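You operate a simulated robot arm through the tools that you are given. There is no shell and no other tool.

Carry out the task below with a simulated robot arm. There is one attempt and no reset: what you move stays moved.

TASK
Stop the pump and top up its oil to the MAX mark.
Fine: stop it before the yellow cap comes off; lay the cap on the pump's top; pour from the white jug, spill none; jug back, cap on again. Set down upright: white jug.
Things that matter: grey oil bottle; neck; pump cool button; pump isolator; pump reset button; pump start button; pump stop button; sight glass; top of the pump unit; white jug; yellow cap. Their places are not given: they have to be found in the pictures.

It is judged by the outcome, as a careful person would: the job done as asked, and still so three seconds after it is handed in. It fails if anything else is knocked over, pushed out of place, dropped, spilled or broken. A push-on lid holds only when it is set on centred and level and pressed home; a screw cap is set on level and turned clockwise until tight.

THE ROBOT
A 6-joint arm with a two-finger parallel gripper, fixed in place. Base frame: the origin is on the floor under the middle of its stand, x ahead of it, y to its left, z up. Units: m, rad, N and s.
It reaches about 1.347 m from its shoulder. Its first joint turns from -2.897 to 2.897 rad. Payload 3.91 kg.
The tool frame sits at the grasp point between the pads (the TCP): z along the fingers, y along the line on which they close. The tips reach 0.03 m beyond it. The gripper opens to 0.11 m. The fingers are 0.02 m wide and 0.01 m thick; the gripper's body (0.048 by 0.112 m) begins 0.055 m behind the TCP.
Orientation is that of the tool frame in the base frame, as a unit quaternion [x, y, z, w]. With the fingers straight down and closing along the base's y, the tool's x points along the base's -x, its y along +y and its z along -z.

THE INTERFACE
- The arm moves only by the tool jog_arm. Its argument "series" is a list of rows, each an object (a shift or turn left out is 0, a gripper value left out holds the last) with "linear": the shift along the base's x, y, z in m, a list of three; "delta_rot": the turn, a rotation vector about the base's x, y, z in rad, a list of three; "jaw": the closure in counts, from 0 (fully open) to 255 (shut). In form: [{"linear": [x, y, z], "delta_rot": [wx, wy, wz], "jaw": jaw}, ...]. A call has 1 to 20 rows; each row is the pose to reach, as a shift and turn from the pose commanded when the call began. A row lasts 0.2 s, in which the tool goes at most 0.05 m and 0.15 rad; a call with a longer step from one row to the next is refused whole, and so is a gripper value outside its range. Where a pose cannot be reached the arm comes as near as it can. A force on the tool above 40 N (or 10 N above the force at the start of the call, whichever is more), or a blocked arm, ends the call early, and 0.2 s more pass. Each finger travels about 0.108 m/s and halts on what it meets, pressing with about 22 N; the grip force reading is that of the motor and also rises with nothing between the fingers. The clock runs only during rows and for 0.2 s after the last one: add rows that repeat a pose to give the fingers time. The reply holds the time, the measured pose of the TCP, the force on the tool along the base axes, the opening and the grip force, in the units named above and with some noise, with the torque about the TCP (base axes, N m) and any sound that the robot's microphone picked up.
- Cameras (640 x 400 px; columns grow to the right, rows downward): "scene" is fixed at [0.3865, -0.6418, 1.6601]; the picture's right is [0.90, -0.44, 0.00], its down [-0.32, -0.66, -0.68] and it looks along [0.30, 0.61, -0.73] (base axes); focal length 306 px, centre (320, 200). "wrist" rides on the gripper at [0.072, 0.017, -0.103] in the tool frame; the picture's right is [-0.23, 0.97, 0.00], its down [-0.76, -0.18, -0.62] and it looks along [-0.61, -0.14, 0.78] (tool axes); focal length 222 px, centre (320, 200).
- capture(camera): a new picture of that camera. The clock stands still meanwhile.
- measure_at(camera, pixels): for up to 12 pixels [column, row] of the newest picture of that camera ("zoom" is the newest enlarged one), the place [x, y, z] in the base frame of the surface seen there, good to about 0.002 m, but the place of the scene camera against the robot may be out by one fixed shift of up to 0.025 m in any direction. The clock stands still meanwhile.
- inspect(camera, box): a new picture of the part [left, top, right, bottom] of that camera's present view, enlarged. The clock stands still meanwhile.
- finish_job(): hands the job in; it is judged then, once.

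Leave the gripper open and the arm clear of the work at the hand-in unless told otherwise.

The tools are called as a command line: name --argument value ..., lists and objects as JSON in quotes. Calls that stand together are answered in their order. jog_arm: Moves the arm, as the interface text tells. Its arguments: {"type":"object","properties":{"series":{"type":"array","items":{"type":"object","properties":{"linear":{"type":"array","items":{"type":"number"}},"delta_rot":{"type":"array","items":{"type":"number"}},"jaw":{"type":"number"}}}}},"required":["series"]} The other tools are called the same way: capture (camera) takes a picture; measure_at (camera, pixels) gives the place of the surface under pixels of a picture; inspect (camera, box) takes an enlarged picture of a part of a camera's view; finish_job () hands the job in.

At the start:

```text
clock: 0.0
position: [0.5832, 0.1081, 1.2887]
tcp_rot: [0.0, 1.0, -0.001, 0.0]
force: [0.7, 0.0, -0.1]
torque: [-0.01, 0.01, 0.05]
opening: 0.11
grasp_force: 0.0
```

scene: 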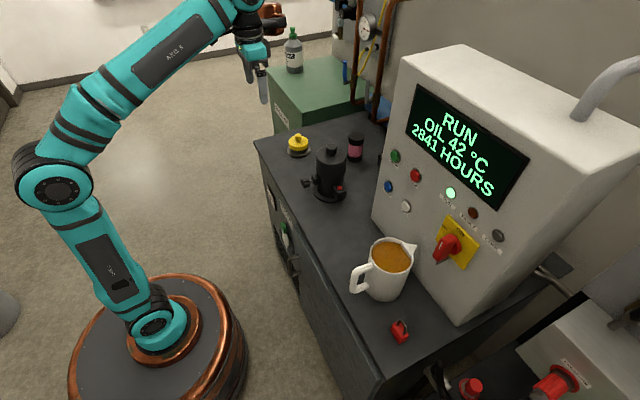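
wrist: 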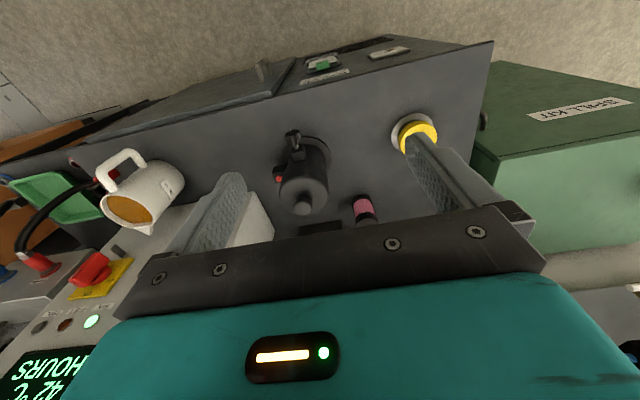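

I see the pump unit with its panel, the jug, and the yellow cap. First I'll look closer at the panel, the cap, the jug and the pump side in enlarged pictures.

inspect --camera "scene" --box '[370, 70, 540, 280]'

inspect --camera "scene" --box '[250, 110, 400, 210]'

inspect --camera "scene" --box '[330, 220, 450, 350]'

inspect --camera "scene" --box '[240, 0, 400, 110]'

inspect --camera "scene" --box '[250, 170, 350, 300]'

```text
1.90 times, centred on (455, 175) of scene
```

zoom: 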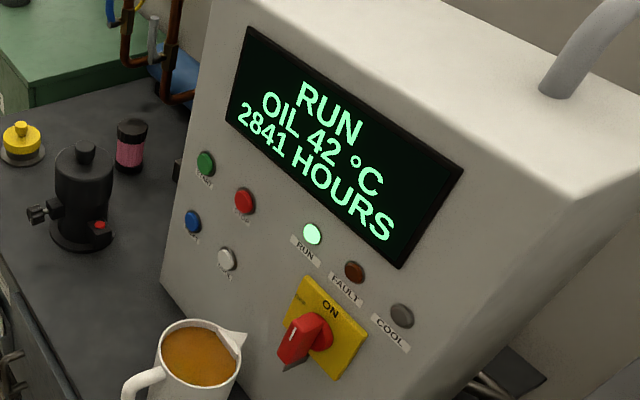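

```text
4.00 times, centred on (325, 160) of scene
```

zoom: 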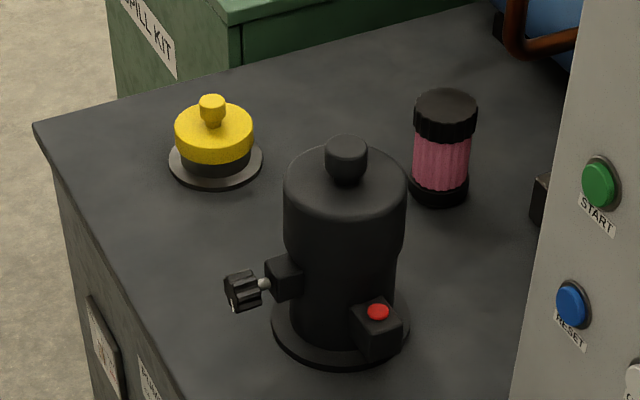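

```text
3.08 times, centred on (390, 285) of scene
```

zoom: 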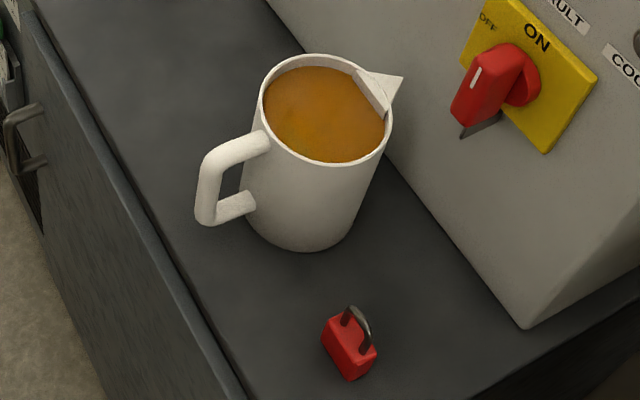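

```text
3.64 times, centred on (320, 55) of scene
```

zoom: 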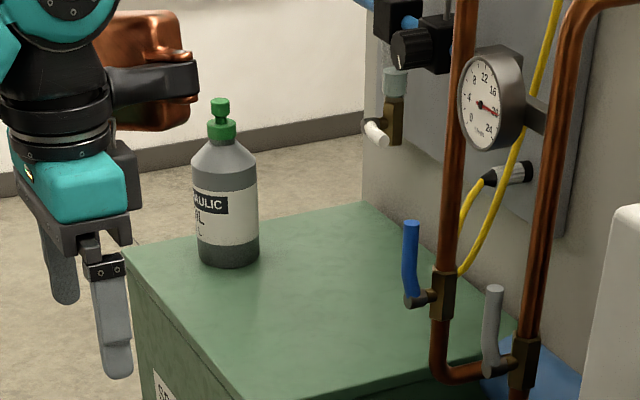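

```text
3.08 times, centred on (300, 235) of scene
```

zoom: 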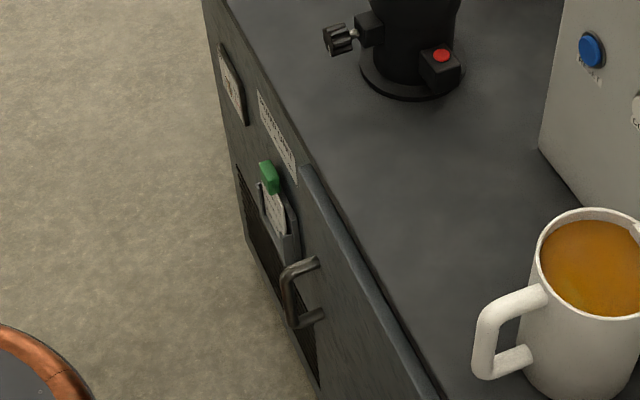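

I'll get positions from the scene camera: cap top, flange, jug, panel buttons, table points.

capture --camera "scene"

capture --camera "wrist"

measure_at --camera "scene" --pixels '[[298, 136], [298, 142], [297, 153], [395, 156], [415, 175], [388, 187], [405, 206], [445, 250], [450, 193], [473, 213], [498, 236], [390, 255]]'

measure_at --camera "scene" --pixels '[[260, 142], [375, 398], [385, 300], [412, 247], [353, 290], [360, 270], [400, 330], [330, 152], [340, 190], [355, 140], [293, 35], [275, 210]]'

measure_at --camera "wrist" --pixels '[[418, 133], [412, 117], [405, 120], [140, 210], [165, 180], [303, 210], [363, 205], [120, 155], [95, 270], [91, 321], [490, 45], [330, 65]]'

```text
taken
```

scene: 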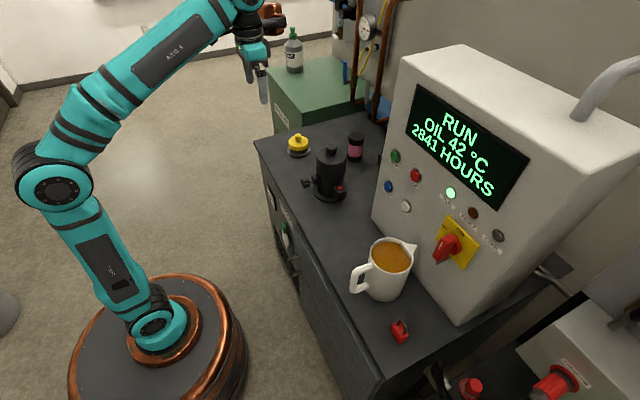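

```text
taken
```

wrist: 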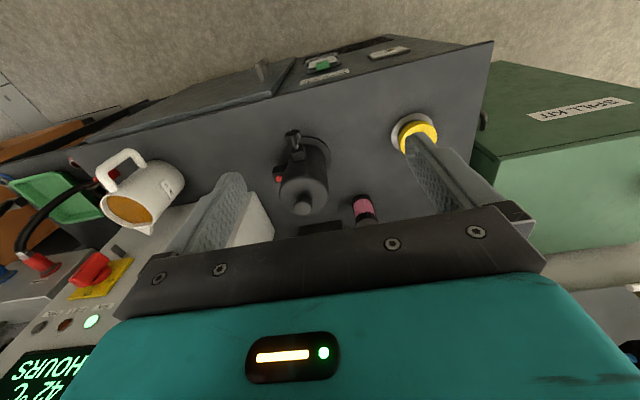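

```text
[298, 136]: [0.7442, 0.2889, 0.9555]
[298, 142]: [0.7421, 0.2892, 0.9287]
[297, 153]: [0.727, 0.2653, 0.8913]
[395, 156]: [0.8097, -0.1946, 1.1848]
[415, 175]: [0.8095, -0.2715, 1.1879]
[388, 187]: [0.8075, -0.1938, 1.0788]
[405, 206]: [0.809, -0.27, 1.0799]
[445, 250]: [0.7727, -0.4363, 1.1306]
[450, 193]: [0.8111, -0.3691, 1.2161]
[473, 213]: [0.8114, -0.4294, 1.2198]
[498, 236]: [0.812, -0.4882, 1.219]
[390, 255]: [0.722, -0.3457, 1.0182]
```

```text
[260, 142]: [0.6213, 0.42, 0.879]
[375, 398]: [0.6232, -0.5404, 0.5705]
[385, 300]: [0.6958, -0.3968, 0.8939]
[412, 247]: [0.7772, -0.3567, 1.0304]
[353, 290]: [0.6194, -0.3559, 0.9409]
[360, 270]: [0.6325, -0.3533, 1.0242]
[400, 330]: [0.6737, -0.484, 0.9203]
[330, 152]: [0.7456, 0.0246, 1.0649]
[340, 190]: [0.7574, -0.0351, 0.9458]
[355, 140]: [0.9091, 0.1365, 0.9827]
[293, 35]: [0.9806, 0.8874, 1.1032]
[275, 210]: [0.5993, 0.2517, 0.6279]
```

```text
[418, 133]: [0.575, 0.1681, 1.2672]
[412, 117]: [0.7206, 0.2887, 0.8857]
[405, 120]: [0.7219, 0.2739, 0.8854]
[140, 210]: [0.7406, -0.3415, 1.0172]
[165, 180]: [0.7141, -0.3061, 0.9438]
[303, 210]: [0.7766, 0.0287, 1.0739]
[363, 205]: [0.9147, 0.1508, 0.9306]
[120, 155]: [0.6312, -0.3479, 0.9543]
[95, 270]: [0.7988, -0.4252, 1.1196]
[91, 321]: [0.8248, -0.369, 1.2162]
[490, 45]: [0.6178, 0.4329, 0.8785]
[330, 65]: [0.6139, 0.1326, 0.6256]
```

The wrist camera agrees with the scene camera apart from a shift of about 0.014 m in x. I'll enlarge the wrist view for the labels, the front of the cabinet and the cap.

inspect --camera "wrist" --box '[240, 30, 440, 110]'

inspect --camera "wrist" --box '[80, 130, 200, 250]'

inspect --camera "wrist" --box '[380, 90, 460, 170]'

```text
3.20 times, centred on (340, 70) of wrist
```

zoom: 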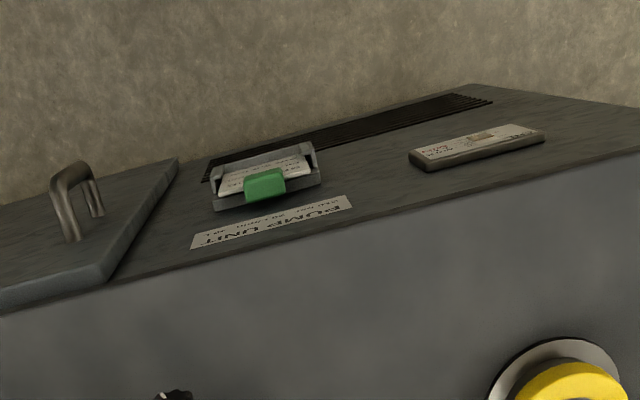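

```text
3.33 times, centred on (140, 190) of wrist
```

zoom: 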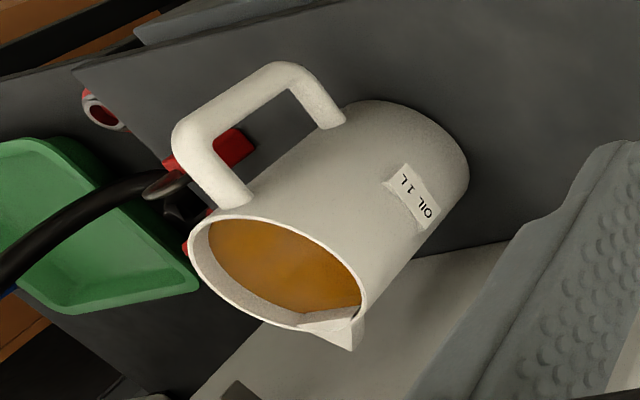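

```text
5.00 times, centred on (420, 130) of wrist
```

zoom: 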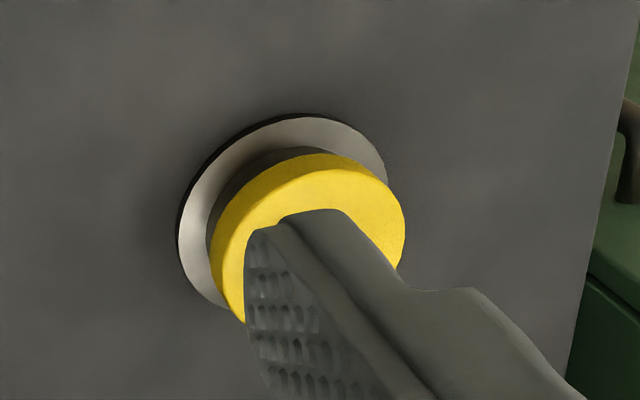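

The front of the cabinet carries a "PUMP UNIT" label, a clip with a sheet and green piece, and a plate near y≈0.28 that may be the sight glass. I'll draw the arm back and lower it so the wrist camera sees the front.

jog_arm --series '[{"linear": [-0.04, 0.02, 0]}, {"linear": [-0.08, 0.04, -0.01]}, {"linear": [-0.12, 0.06, -0.03]}, {"linear": [-0.16, 0.07, -0.05]}, {"linear": [-0.19, 0.08, -0.08]}, {"linear": [-0.2, 0.09, -0.12], "delta_rot": [0, -0.1, 0]}, {"linear": [-0.2, 0.1, -0.16], "delta_rot": [0, -0.2, 0]}, {"linear": [-0.2, 0.11, -0.2], "delta_rot": [0, -0.3, 0]}, {"linear": [-0.2, 0.12, -0.24], "delta_rot": [0, -0.4, 0]}, {"linear": [-0.2, 0.12, -0.24], "delta_rot": [0, -0.4, 0]}]'

capture --camera "wrist"

capture --camera "scene"

```text
clock: 2.2
position: [0.3839, 0.2275, 1.0476]
tcp_rot: [-0.001, 0.98, 0.0, 0.199]
force: [-0.4, 0.3, 0.3]
torque: [0.01, -0.01, 0.03]
opening: 0.1099
grasp_force: 0.0
```

```text
taken
```

wrist: 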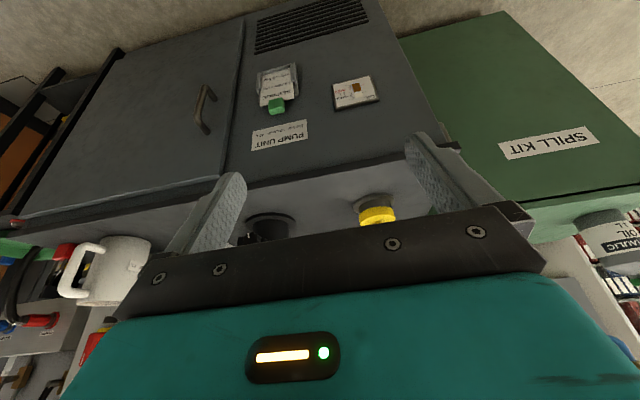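

```text
taken
```

scene: 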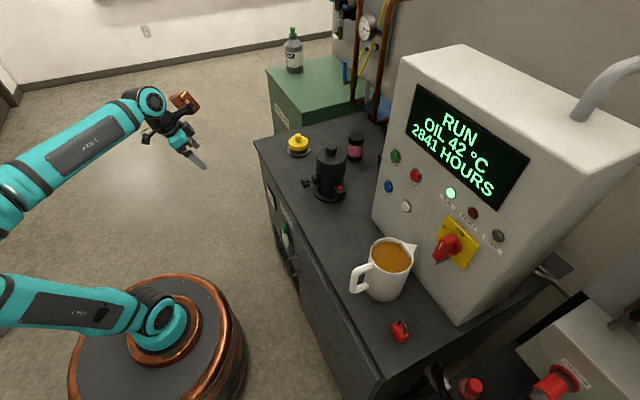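

The sight glass looks to be the plate at wrist pixel (355,92), and the note is held in a clip at (277,88). I'll enlarge both.

inspect --camera "wrist" --box '[325, 65, 389, 120]'

inspect --camera "wrist" --box '[245, 55, 320, 160]'

measure_at --camera "wrist" --pixels '[[340, 95], [357, 90], [371, 87], [277, 80], [280, 135], [376, 212], [362, 203], [391, 201], [276, 108]]'

```text
7.27 times, centred on (357, 92) of wrist
```

zoom: 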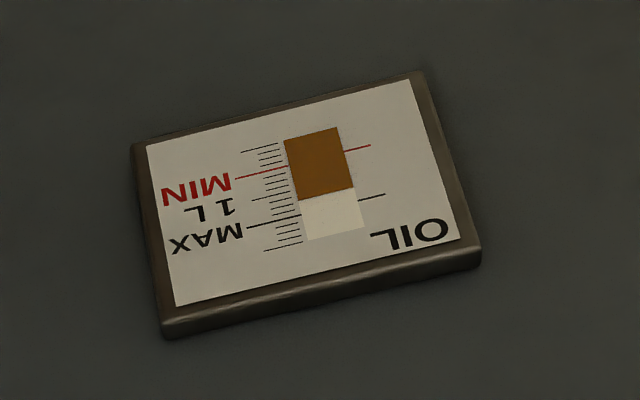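

```text
3.81 times, centred on (282, 108) of wrist
```

zoom: 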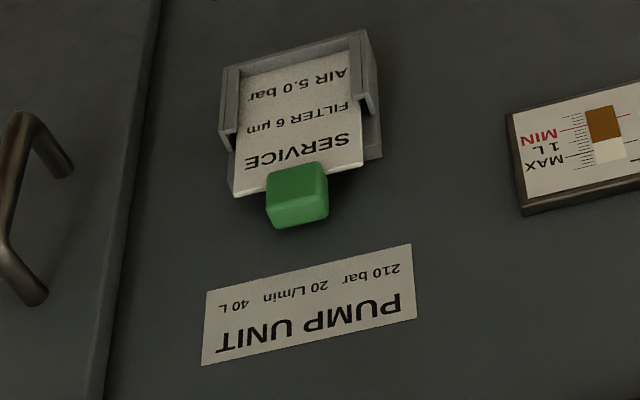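

```text
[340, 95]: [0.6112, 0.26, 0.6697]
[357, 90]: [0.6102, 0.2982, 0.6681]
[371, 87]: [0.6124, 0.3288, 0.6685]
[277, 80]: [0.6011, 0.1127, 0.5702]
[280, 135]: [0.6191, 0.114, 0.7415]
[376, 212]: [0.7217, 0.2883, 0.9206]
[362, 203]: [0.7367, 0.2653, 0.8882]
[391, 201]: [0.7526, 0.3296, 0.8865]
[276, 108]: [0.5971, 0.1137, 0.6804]
```

The glass reads about 0.7 of the way from MIN to MAX, with "1 L" marked between them, so about 0.3 L is missing. Next I stop the pump. The red STOP button is at scene pixel (415,175), about [0.81, -0.27, 1.188]. I'll swing in front of the panel with the fingers forward, still well back, to measure it with the wrist camera.

jog_arm --series '[{"linear": [0.0, -0.045, 0.01], "delta_rot": [0, 0, 0], "jaw": 255}, {"linear": [0.01, -0.09, 0.02], "delta_rot": [0, -0.1, 0]}, {"linear": [0.02, -0.135, 0.03], "delta_rot": [0, -0.2, 0]}, {"linear": [0.03, -0.18, 0.04], "delta_rot": [0, -0.3, 0]}, {"linear": [0.04, -0.225, 0.05], "delta_rot": [0, -0.4, 0]}, {"linear": [0.05, -0.27, 0.06], "delta_rot": [0, -0.5, 0]}, {"linear": [0.06, -0.315, 0.07], "delta_rot": [0, -0.6, 0]}, {"linear": [0.08, -0.355, 0.085], "delta_rot": [0, -0.7, 0]}, {"linear": [0.1, -0.395, 0.1], "delta_rot": [0, -0.8, 0]}, {"linear": [0.11, -0.435, 0.115], "delta_rot": [0, -0.8, 0]}, {"linear": [0.11, -0.475, 0.13], "delta_rot": [0, -0.8, 0]}, {"linear": [0.11, -0.4975, 0.14], "delta_rot": [0, -0.8, 0]}, {"linear": [0.11, -0.4975, 0.14], "delta_rot": [0, -0.8, 0]}]'

capture --camera "wrist"

capture --camera "scene"

```text
clock: 5.0
position: [0.4926, -0.2716, 1.1927]
tcp_rot: [0.0, 0.825, 0.0, 0.565]
force: [-0.1, -0.3, -0.5]
torque: [0.0, -0.02, -0.03]
opening: 0.0
grasp_force: 21.6
```

```text
taken
```

wrist: 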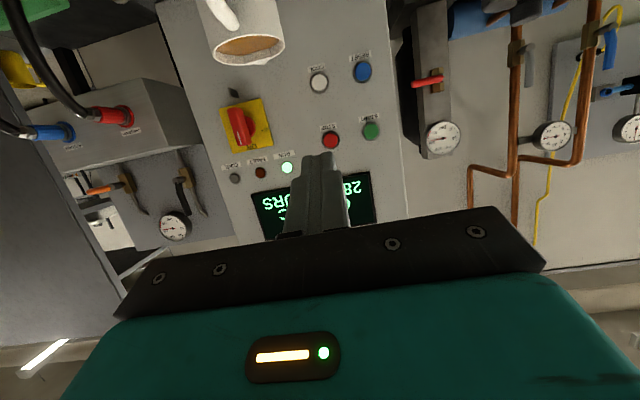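

```text
taken
```

scene: 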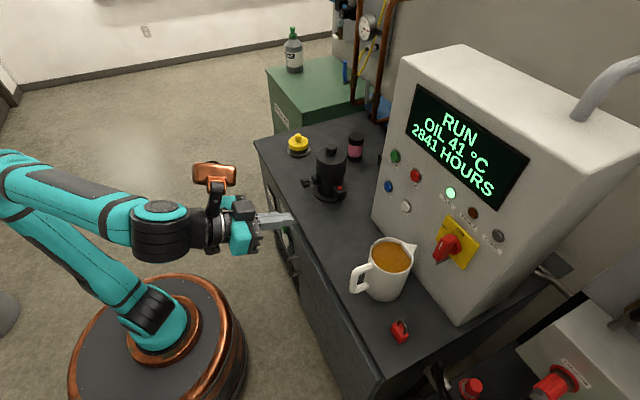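

The panel shows upside down in the wrist view: STOP is red at (330,139), START green at (370,130). I'll enlarge and measure them.

inspect --camera "wrist" --box '[290, 40, 400, 160]'

measure_at --camera "wrist" --pixels '[[330, 140], [371, 131], [319, 83], [362, 72], [300, 130], [350, 120], [288, 168], [240, 128], [324, 180], [330, 134], [345, 150]]'

```text
3.33 times, centred on (345, 100) of wrist
```

zoom: 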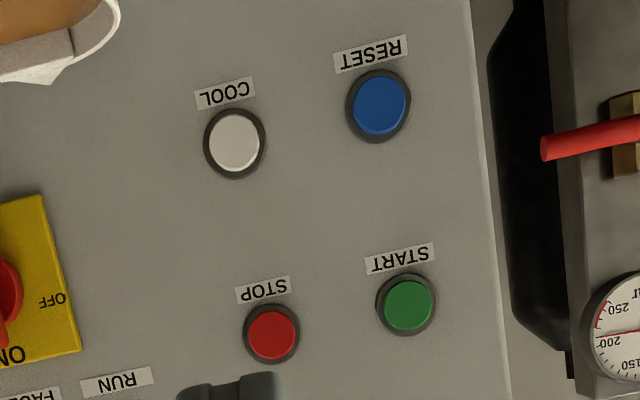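

```text
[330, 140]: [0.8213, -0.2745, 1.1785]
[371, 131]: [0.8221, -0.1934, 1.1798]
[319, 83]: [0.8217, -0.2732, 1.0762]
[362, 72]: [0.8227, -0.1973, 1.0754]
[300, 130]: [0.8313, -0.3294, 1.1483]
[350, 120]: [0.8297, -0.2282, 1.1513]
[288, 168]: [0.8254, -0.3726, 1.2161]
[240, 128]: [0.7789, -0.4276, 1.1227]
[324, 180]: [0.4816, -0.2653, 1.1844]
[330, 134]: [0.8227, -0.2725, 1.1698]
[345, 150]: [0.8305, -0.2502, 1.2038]
```

The STOP button face is at about [0.8215, -0.2737, 1.178] and the panel at x≈0.831. I'll level the closed fingers and bring the tips to about 0.045 m in front of it.

jog_arm --series '[{"linear": [0.03, -0.0043, -0.003], "delta_rot": [0, -0.1, 0]}, {"linear": [0.075, -0.0043, -0.006], "delta_rot": [0, -0.2, 0]}, {"linear": [0.12, -0.0043, -0.0097], "delta_rot": [0, -0.3, 0]}, {"linear": [0.165, -0.0043, -0.0097], "delta_rot": [0, -0.371, 0]}, {"linear": [0.21, -0.0043, -0.0097], "delta_rot": [0, -0.371, 0]}, {"linear": [0.25, -0.0043, -0.0097], "delta_rot": [0, -0.371, 0]}, {"linear": [0.25, -0.0043, -0.0097], "delta_rot": [0, -0.371, 0]}, {"linear": [0.25, -0.0043, -0.0097], "delta_rot": [0, -0.371, 0]}]'

capture --camera "wrist"

capture --camera "scene"

```text
clock: 6.8
position: [0.7428, -0.2735, 1.1794]
tcp_rot: [-0.001, 0.707, 0.001, 0.707]
force: [-1.2, 0.2, 0.2]
torque: [0.01, 0.01, 0.02]
opening: 0.0001
grasp_force: 21.9
```

```text
taken
```

wrist: 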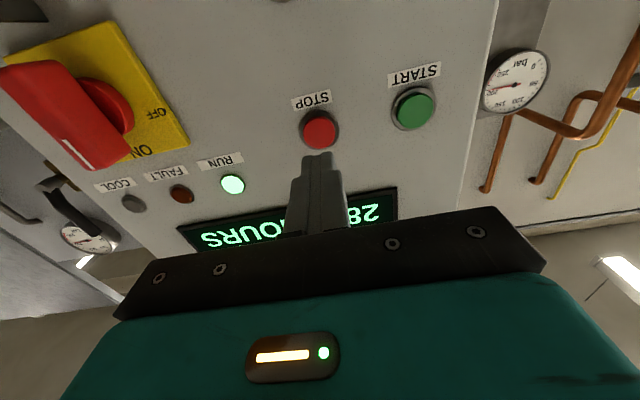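

```text
taken
```

scene: 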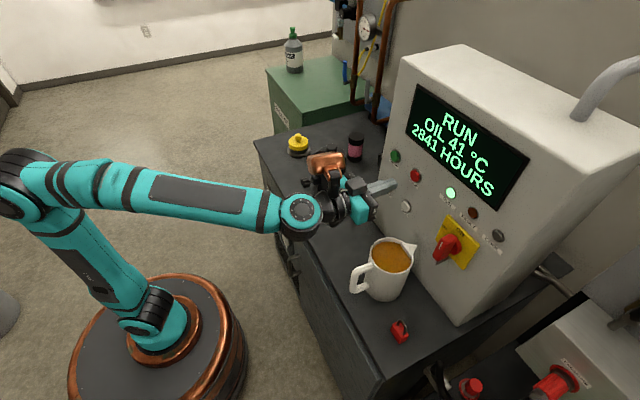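

The finger tips point at STOP, seen at (318,129) in the wrist picture. One closer measurement before pressing.

measure_at --camera "wrist" --pixels '[[318, 129], [318, 118], [304, 131], [332, 128], [318, 142], [414, 110], [316, 157]]'

```text
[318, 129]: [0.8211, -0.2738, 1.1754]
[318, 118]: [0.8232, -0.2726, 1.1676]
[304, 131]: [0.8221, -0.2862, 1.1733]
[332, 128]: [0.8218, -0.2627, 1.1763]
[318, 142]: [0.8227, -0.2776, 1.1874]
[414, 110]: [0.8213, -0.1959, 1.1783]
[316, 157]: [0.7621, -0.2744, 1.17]
```

Centred on the button. I press forward slowly in small steps, and back off in the same call.

jog_arm --series '[{"linear": [0.02, -0.001, -0.001]}, {"linear": [0.038, -0.001, -0.001]}, {"linear": [0.044, -0.001, -0.001]}, {"linear": [0.047, -0.001, -0.001]}, {"linear": [0.049, -0.001, -0.001]}, {"linear": [0.051, -0.001, -0.001]}, {"linear": [0.053, -0.001, -0.001]}, {"linear": [0.055, -0.001, -0.001]}, {"linear": [0.055, -0.001, -0.001]}]'

capture --camera "scene"

```text
clock: 8.8
position: [0.797, -0.276, 1.1785]
tcp_rot: [0.0, 0.707, 0.0, 0.707]
force: [-16.7, 1.8, -7.4]
torque: [0.0, 0.25, 0.06]
opening: 0.0002
grasp_force: 22.4
heard: click
```

```text
taken
```

scene: 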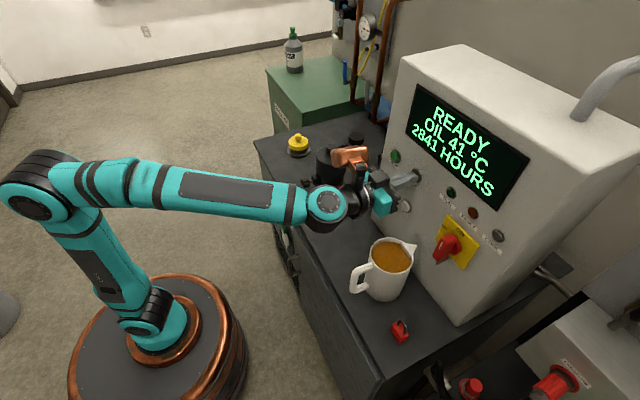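

The display now says READY, the RUN lamp is dark and I heard a click: the pump is stopped. I back straight off the panel and swing to the yellow cap with the fingers turned down, staying high.

jog_arm --series '[{"linear": [-0.02, 0, 0]}, {"linear": [-0.06, 0, 0]}, {"linear": [-0.11, 0, 0]}, {"linear": [-0.16, 0, 0.005]}, {"linear": [-0.2, 0.01, 0.01], "delta_rot": [0, 0.1, 0]}, {"linear": [-0.23, 0.04, 0.015], "delta_rot": [0, 0.2, 0]}, {"linear": [-0.24, 0.08, 0.02], "delta_rot": [0, 0.3, 0]}, {"linear": [-0.24, 0.12, 0.02], "delta_rot": [0, 0.4, 0]}, {"linear": [-0.24, 0.16, 0.02], "delta_rot": [0, 0.5, 0]}, {"linear": [-0.24, 0.2, 0.02], "delta_rot": [0, 0.6, 0]}, {"linear": [-0.24, 0.24, 0.02], "delta_rot": [0, 0.7, 0]}, {"linear": [-0.24, 0.28, 0.02], "delta_rot": [0, 0.8, 0]}, {"linear": [-0.24, 0.32, 0.02], "delta_rot": [0, 0.9, 0]}, {"linear": [-0.24, 0.36, 0.02], "delta_rot": [0, 1.0, 0]}, {"linear": [-0.24, 0.4, 0.02], "delta_rot": [0, 1.1, 0]}, {"linear": [-0.24, 0.44, 0.02], "delta_rot": [0, 1.2, 0]}, {"linear": [-0.24, 0.48, 0.01], "delta_rot": [0, 1.3, 0]}, {"linear": [-0.23, 0.52, 0.0], "delta_rot": [0, 1.4, 0]}, {"linear": [-0.22, 0.555, -0.01], "delta_rot": [0, 1.5, 0]}, {"linear": [-0.21, 0.57, -0.02], "delta_rot": [0, 1.571, 0]}]'

capture --camera "scene"

capture --camera "wrist"

```text
refused: row 4 steps farther than a row can; nothing moved
```

```text
taken
```

scene: 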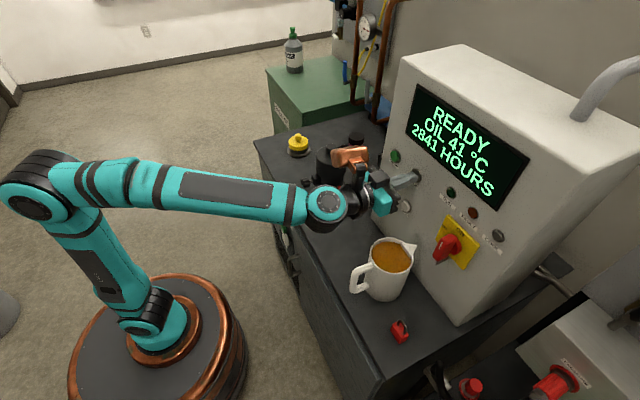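

```text
taken
```

wrist: 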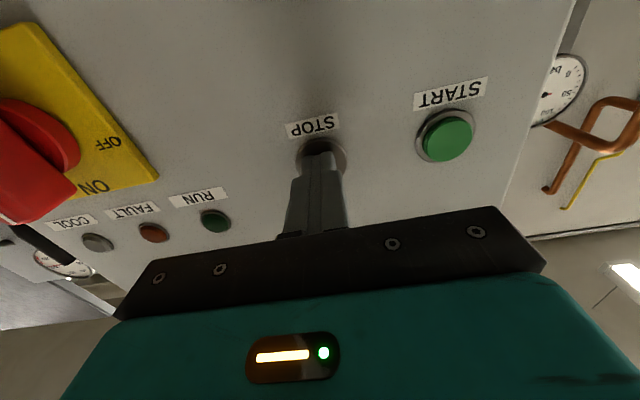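

The call was refused because one step was slightly over the limit, and nothing moved. I repeat it with shorter steps.

jog_arm --series '[{"linear": [-0.03, 0, 0]}, {"linear": [-0.07, 0, 0]}, {"linear": [-0.115, 0, 0]}, {"linear": [-0.16, 0, 0.005]}, {"linear": [-0.2, 0.01, 0.01], "delta_rot": [0, 0.1, 0]}, {"linear": [-0.23, 0.04, 0.015], "delta_rot": [0, 0.2, 0]}, {"linear": [-0.24, 0.08, 0.02], "delta_rot": [0, 0.3, 0]}, {"linear": [-0.24, 0.12, 0.02], "delta_rot": [0, 0.4, 0]}, {"linear": [-0.24, 0.16, 0.02], "delta_rot": [0, 0.5, 0]}, {"linear": [-0.24, 0.2, 0.02], "delta_rot": [0, 0.6, 0]}, {"linear": [-0.24, 0.24, 0.02], "delta_rot": [0, 0.7, 0]}, {"linear": [-0.24, 0.28, 0.02], "delta_rot": [0, 0.8, 0]}, {"linear": [-0.24, 0.32, 0.02], "delta_rot": [0, 0.9, 0]}, {"linear": [-0.24, 0.36, 0.02], "delta_rot": [0, 1.0, 0]}, {"linear": [-0.24, 0.4, 0.02], "delta_rot": [0, 1.1, 0]}, {"linear": [-0.24, 0.44, 0.02], "delta_rot": [0, 1.2, 0]}, {"linear": [-0.24, 0.48, 0.01], "delta_rot": [0, 1.3, 0]}, {"linear": [-0.23, 0.52, 0.0], "delta_rot": [0, 1.4, 0]}, {"linear": [-0.22, 0.555, -0.01], "delta_rot": [0, 1.5, 0]}, {"linear": [-0.21, 0.57, -0.02], "delta_rot": [0, 1.571, 0]}]'

capture --camera "scene"

capture --camera "wrist"

```text
clock: 13.0
position: [0.5891, 0.2965, 1.1602]
tcp_rot: [0.0, 1.0, 0.0, 0.0]
force: [-0.8, -1.0, 1.0]
torque: [0.01, -0.08, -0.02]
opening: 0.0
grasp_force: 22.4
```

```text
taken
```

scene: 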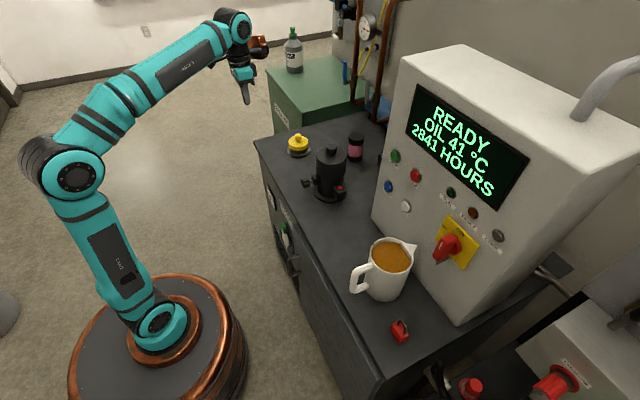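

```text
taken
```

wrist: 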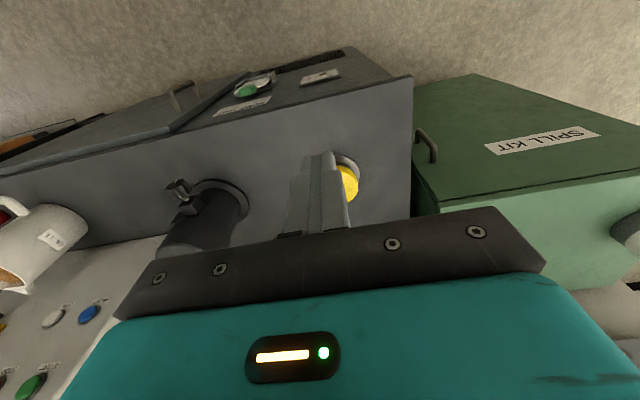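

The closed fingers hide the cap, so I open the gripper and look again.

jog_arm --series '[{"linear": [0.02, 0, 0], "jaw": 0}, {"linear": [0.02, 0, 0], "jaw": 0}, {"linear": [0.02, 0, 0], "jaw": 0}]'

capture --camera "wrist"

inspect --camera "wrist" --box '[290, 130, 390, 230]'

```text
clock: 13.8
position: [0.6082, 0.2954, 1.1592]
tcp_rot: [0.0, 1.0, 0.001, -0.001]
force: [0.2, 0.4, 0.1]
torque: [0.03, 0.02, 0.01]
opening: 0.11
grasp_force: 0.1
```

```text
taken
```

wrist: 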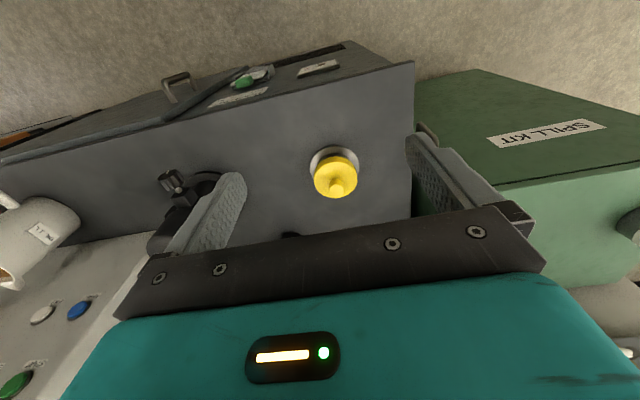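

```text
4.00 times, centred on (340, 180) of wrist
```

zoom: 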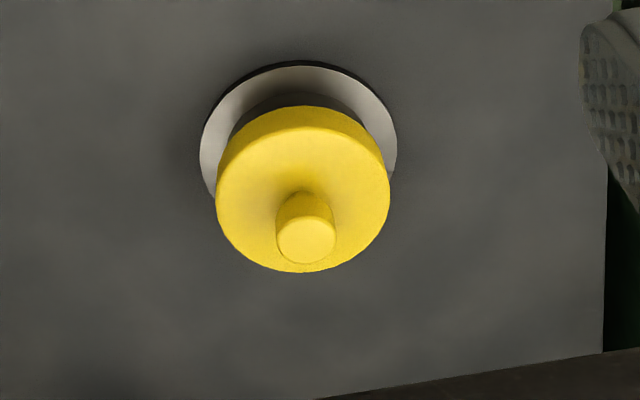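

The cap is a smooth disc with a centre knob. I'll measure the knob top, the disc rim and the flange in the enlarged view.

measure_at --camera "zoom" --pixels '[[305, 240], [305, 260], [280, 238], [332, 240], [240, 170], [370, 170], [305, 140], [222, 200], [386, 200], [300, 268], [300, 80], [205, 150]]'

measure_at --camera "zoom" --pixels '[[395, 150], [300, 68], [100, 200], [500, 250], [270, 215], [340, 215], [300, 110], [250, 250], [350, 250], [300, 195]]'

```text
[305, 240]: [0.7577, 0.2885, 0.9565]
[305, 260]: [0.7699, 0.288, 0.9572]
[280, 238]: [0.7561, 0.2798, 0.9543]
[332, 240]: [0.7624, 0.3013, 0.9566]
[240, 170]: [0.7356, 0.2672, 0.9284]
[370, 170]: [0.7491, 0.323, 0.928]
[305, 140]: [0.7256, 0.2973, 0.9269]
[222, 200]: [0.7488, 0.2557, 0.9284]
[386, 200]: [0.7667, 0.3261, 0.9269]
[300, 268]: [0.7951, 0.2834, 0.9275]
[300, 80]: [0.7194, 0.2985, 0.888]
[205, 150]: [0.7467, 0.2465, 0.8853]
```

```text
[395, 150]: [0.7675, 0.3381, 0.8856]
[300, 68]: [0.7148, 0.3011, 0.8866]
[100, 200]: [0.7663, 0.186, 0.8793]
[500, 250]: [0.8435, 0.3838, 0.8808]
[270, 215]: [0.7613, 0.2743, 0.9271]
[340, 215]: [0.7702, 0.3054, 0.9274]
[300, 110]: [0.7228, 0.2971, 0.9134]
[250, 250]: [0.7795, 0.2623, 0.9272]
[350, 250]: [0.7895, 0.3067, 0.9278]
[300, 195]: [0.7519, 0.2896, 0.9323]
```

Cap centre is about (0.7585, 0.2905), disc top z 0.9275, knob top z 0.957, flange at z 0.886. I'll look closely at the cap's side for threads or ribs, to know whether it pulls or unscrews.

inspect --camera "scene" --box '[282, 128, 314, 162]'

inspect --camera "scene" --box '[255, 180, 300, 260]'

```text
11.76 times, centred on (298, 145) of scene
```

zoom: 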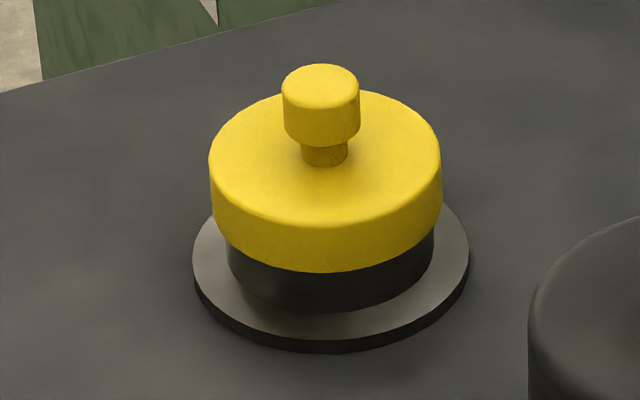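

```text
5.00 times, centred on (278, 220) of scene
```

zoom: 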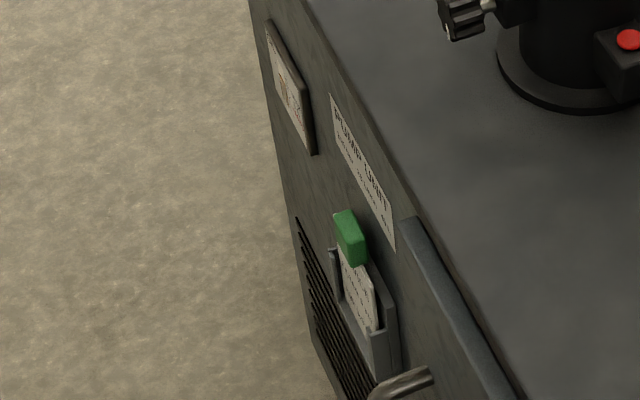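

No threads or ribs are visible; it looks like a push-on cap with a pull knob. The sight glass is also visible to the scene camera near (268,197). I move over the cap, still above it, and measure again.

jog_arm --series '[{"linear": [0.04, -0.001, -0.01]}, {"linear": [0.08, -0.003, -0.03]}, {"linear": [0.12, -0.0045, -0.05]}, {"linear": [0.1503, -0.0048, -0.08]}, {"linear": [0.1503, -0.0048, -0.108]}, {"linear": [0.1503, -0.0048, -0.108]}, {"linear": [0.1503, -0.0048, -0.108]}]'

capture --camera "wrist"

inspect --camera "scene" --box '[240, 80, 360, 170]'

```text
clock: 15.4
position: [0.7576, 0.2913, 1.0502]
tcp_rot: [0.0, 1.0, -0.001, 0.0]
force: [-0.5, 0.3, 0.0]
torque: [-0.02, 0.01, 0.06]
opening: 0.1102
grasp_force: 0.0
```

```text
taken
```

wrist: 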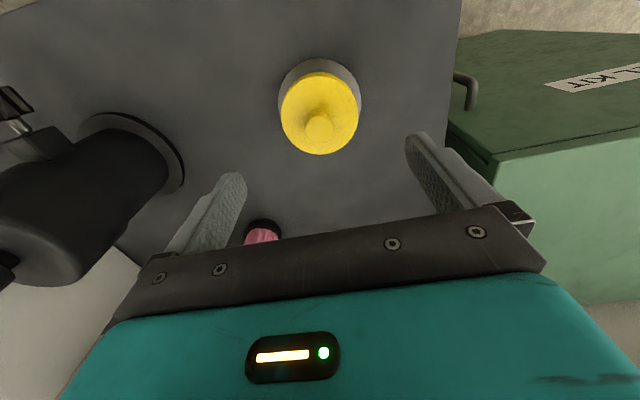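

```text
4.44 times, centred on (300, 125) of scene
```

zoom: 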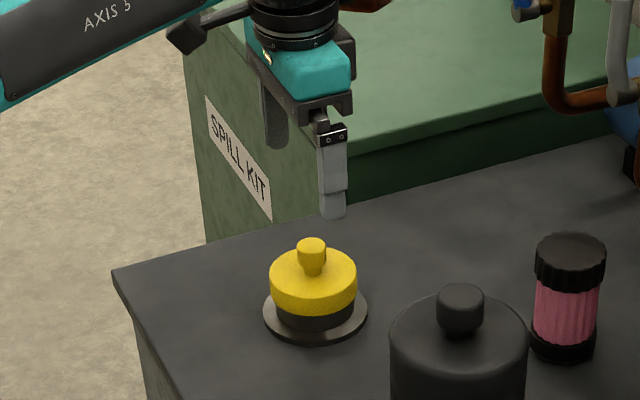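

I measure the cap again from this closer view.

measure_at --camera "wrist" --pixels '[[319, 126], [319, 138], [307, 126], [332, 126], [319, 115], [284, 115], [356, 110], [319, 152], [315, 80], [318, 62], [281, 85], [360, 90]]'

```text
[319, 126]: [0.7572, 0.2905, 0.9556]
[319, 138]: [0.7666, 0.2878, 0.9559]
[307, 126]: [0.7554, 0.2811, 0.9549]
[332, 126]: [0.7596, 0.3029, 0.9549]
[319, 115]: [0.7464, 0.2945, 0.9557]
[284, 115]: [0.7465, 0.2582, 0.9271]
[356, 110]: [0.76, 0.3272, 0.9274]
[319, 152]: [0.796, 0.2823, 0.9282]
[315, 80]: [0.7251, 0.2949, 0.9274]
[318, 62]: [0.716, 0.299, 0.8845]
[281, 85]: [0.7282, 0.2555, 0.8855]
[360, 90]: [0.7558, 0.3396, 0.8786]
```

Knob centre (0.757, 0.2915), right under the gripper. I lower until the tips are just above the disc, then close on the knob.

jog_arm --series '[{"linear": [0, 0, -0.04]}, {"linear": [0, 0, -0.075]}, {"linear": [0, 0, -0.0885]}, {"linear": [0, 0, -0.0885]}, {"linear": [0, 0, -0.0885], "jaw": 255}, {"linear": [0, 0, -0.0885], "jaw": 255}, {"linear": [0, 0, -0.0885], "jaw": 255}, {"linear": [0, 0, -0.0885], "jaw": 255}]'

inspect --camera "scene" --box '[270, 110, 330, 170]'

```text
clock: 17.2
position: [0.757, 0.2908, 0.9623]
tcp_rot: [0.0, 1.0, -0.001, 0.0]
force: [-0.8, -3.8, -0.4]
torque: [-0.17, 0.01, -0.01]
opening: 0.0225
grasp_force: 22.2
```

```text
6.67 times, centred on (300, 140) of scene
```

zoom: 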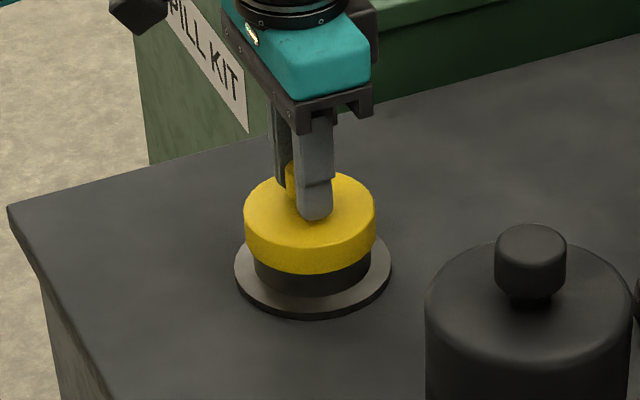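

The knob is held at 0.0225 m opening. Now I pull straight up in small steps and watch the force, to see whether it is push-on.

jog_arm --series '[{"linear": [0, -0.0008, 0.001]}, {"linear": [0, -0.0008, 0.002]}, {"linear": [0, -0.0008, 0.003]}, {"linear": [0, -0.0008, 0.004]}]'

inspect --camera "scene" --box '[270, 110, 330, 170]'

```text
clock: 18.2
position: [0.7596, 0.2883, 0.966]
tcp_rot: [-0.001, 1.0, 0.0, 0.0]
force: [0.0, 0.4, -0.3]
torque: [-0.01, 0.04, -0.01]
opening: 0.0228
grasp_force: 22.0
heard: pop
```

```text
6.67 times, centred on (300, 140) of scene
```

zoom: 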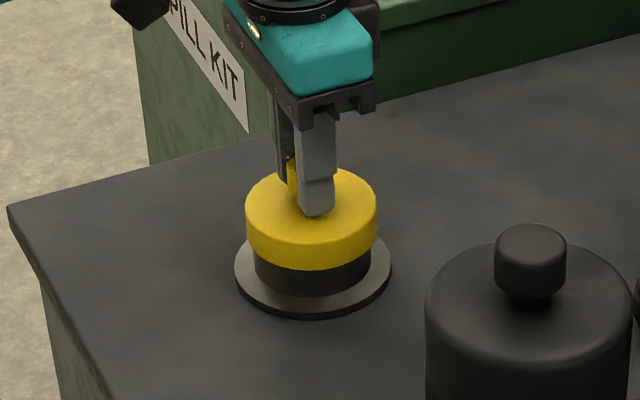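

A "pop": it is a push-on cap and has let go. I lift it clear and look at the open neck.

jog_arm --series '[{"linear": [0, 0, 0.01]}, {"linear": [0, 0, 0.03]}, {"linear": [0, 0, 0.06]}, {"linear": [0, 0, 0.1]}, {"linear": [0, 0, 0.12]}, {"linear": [0, 0, 0.12]}]'

inspect --camera "scene" --box '[260, 80, 340, 170]'

capture --camera "wrist"

inspect --camera "scene" --box '[320, 60, 400, 150]'

```text
clock: 19.6
position: [0.7587, 0.2875, 1.0863]
tcp_rot: [0.0, 1.0, 0.0, 0.0]
force: [0.1, 0.3, -0.2]
torque: [-0.04, 0.01, -0.02]
opening: 0.0228
grasp_force: 21.8
```

```text
4.44 times, centred on (300, 125) of scene
```

zoom: 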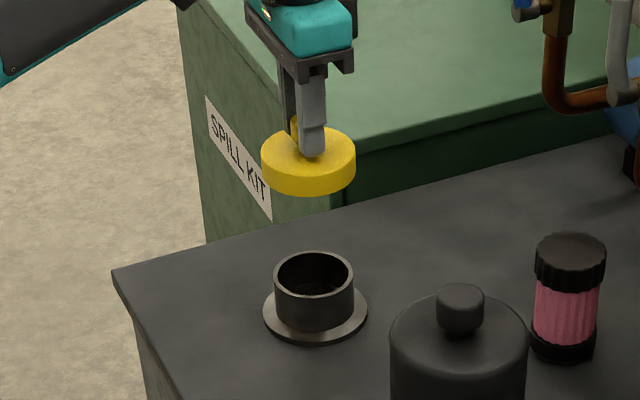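

```text
taken
```

wrist: 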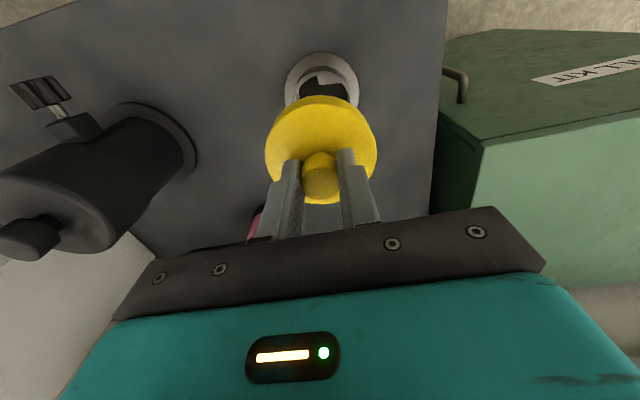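

```text
4.44 times, centred on (360, 105) of scene
```

zoom: 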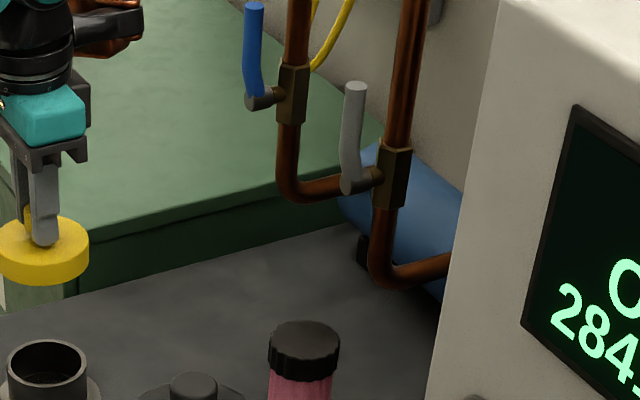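

The neck is open and free. Before laying the cap down I check the free deck space and nearby things: the valve knob, the black device flange, the breather, the pipes and the neck rim.

capture --camera "scene"

measure_at --camera "wrist" --pixels '[[40, 93], [55, 115], [70, 130], [197, 150], [160, 105], [110, 105], [320, 75], [300, 85], [345, 85], [322, 53], [287, 90], [358, 90]]'

measure_at --camera "scene" --pixels '[[355, 103], [378, 120], [326, 135], [340, 116], [385, 125], [350, 60], [281, 170], [300, 170], [310, 160], [296, 145], [287, 160], [305, 184]]'

```text
taken
```

scene: 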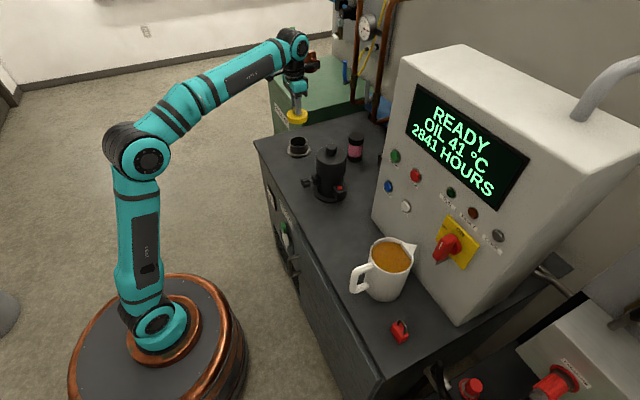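

```text
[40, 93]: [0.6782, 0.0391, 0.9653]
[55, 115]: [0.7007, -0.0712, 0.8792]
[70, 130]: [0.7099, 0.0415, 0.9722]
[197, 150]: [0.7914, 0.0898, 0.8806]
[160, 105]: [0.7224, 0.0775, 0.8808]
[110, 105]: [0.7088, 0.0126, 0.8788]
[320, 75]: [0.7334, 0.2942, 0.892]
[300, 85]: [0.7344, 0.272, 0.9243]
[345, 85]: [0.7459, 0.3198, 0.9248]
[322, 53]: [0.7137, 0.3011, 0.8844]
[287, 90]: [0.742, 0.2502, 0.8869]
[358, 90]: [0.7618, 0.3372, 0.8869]
```

```text
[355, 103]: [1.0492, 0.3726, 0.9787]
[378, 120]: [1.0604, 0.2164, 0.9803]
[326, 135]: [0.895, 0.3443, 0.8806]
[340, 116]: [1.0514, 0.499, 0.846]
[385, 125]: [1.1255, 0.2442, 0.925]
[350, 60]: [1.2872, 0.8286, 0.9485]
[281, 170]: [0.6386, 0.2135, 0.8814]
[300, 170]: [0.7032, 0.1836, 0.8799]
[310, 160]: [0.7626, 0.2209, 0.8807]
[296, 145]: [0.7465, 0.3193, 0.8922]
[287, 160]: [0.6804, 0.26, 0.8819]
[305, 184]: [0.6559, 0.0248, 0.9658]
```

The deck at about (0.70, 0.165) is free (valve knob at y≈0.04, pipes beyond x 1.05). I carry the cap there at height and lower it to just above the deck.

jog_arm --series '[{"linear": [-0.015, -0.035, 0]}, {"linear": [-0.035, -0.075, 0]}, {"linear": [-0.055, -0.115, 0]}, {"linear": [-0.0585, -0.1247, 0]}, {"linear": [-0.0585, -0.1247, -0.04]}, {"linear": [-0.0585, -0.1247, -0.08]}, {"linear": [-0.0585, -0.1247, -0.12]}, {"linear": [-0.0585, -0.1247, -0.14]}, {"linear": [-0.0585, -0.1247, -0.14]}]'

inspect --camera "scene" --box '[260, 110, 340, 200]'

capture --camera "wrist"

```text
clock: 21.6
position: [0.6983, 0.1645, 0.9455]
tcp_rot: [0.0, 1.0, 0.0, 0.0]
force: [0.2, -0.6, 0.2]
torque: [-0.04, 0.01, 0.0]
opening: 0.0226
grasp_force: 21.8
```

```text
4.44 times, centred on (300, 155) of scene
```

zoom: 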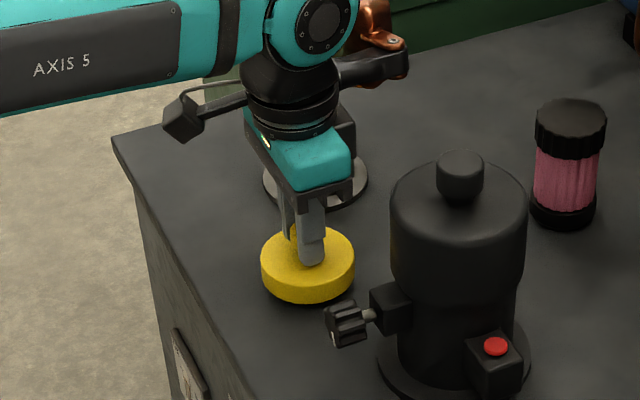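

```text
taken
```

wrist: 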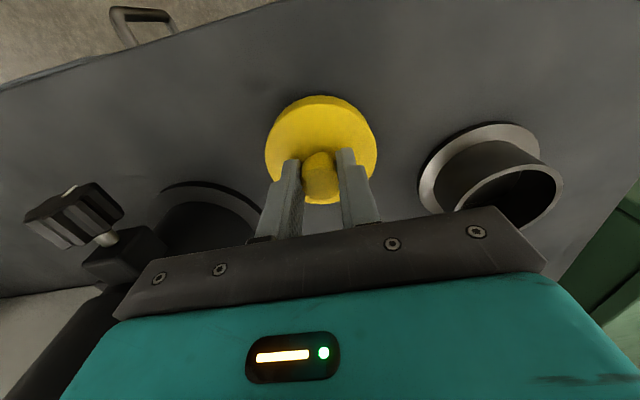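

The cap hangs level just above the deck. I lower in small steps until it touches.

jog_arm --series '[{"linear": [0, 0, -0.003]}, {"linear": [0, 0, -0.006]}, {"linear": [0, 0, -0.008]}]'

inspect --camera "scene" --box '[280, 150, 320, 190]'

```text
clock: 22.4
position: [0.7, 0.1634, 0.9378]
tcp_rot: [0.0, 1.0, 0.0, 0.001]
force: [0.9, 0.3, -0.1]
torque: [0.02, -0.01, -0.02]
opening: 0.0226
grasp_force: 21.6
```

```text
10.00 times, centred on (300, 170) of scene
```

zoom: 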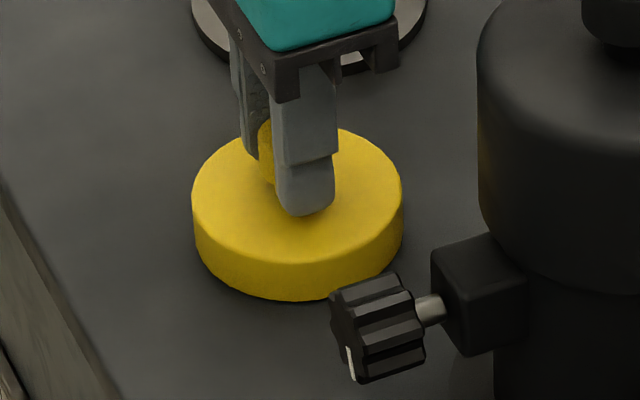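

No contact force yet; a few more small steps down.

jog_arm --series '[{"linear": [0, 0, -0.0015]}, {"linear": [0, 0, -0.003]}, {"linear": [0, 0, -0.0045]}]'

inspect --camera "scene" --box '[280, 150, 320, 190]'

```text
clock: 23.2
position: [0.7001, 0.1651, 0.9359]
tcp_rot: [0.0, 1.0, 0.0, 0.001]
force: [3.9, -0.2, 16.3]
torque: [0.16, -0.23, -0.03]
opening: 0.0228
grasp_force: 22.2
```

```text
10.00 times, centred on (300, 170) of scene
```

zoom: 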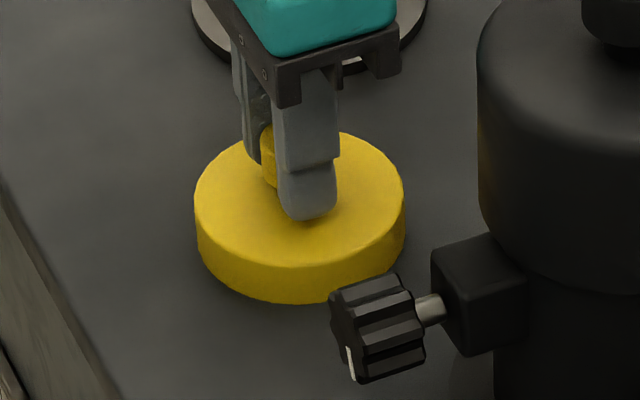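

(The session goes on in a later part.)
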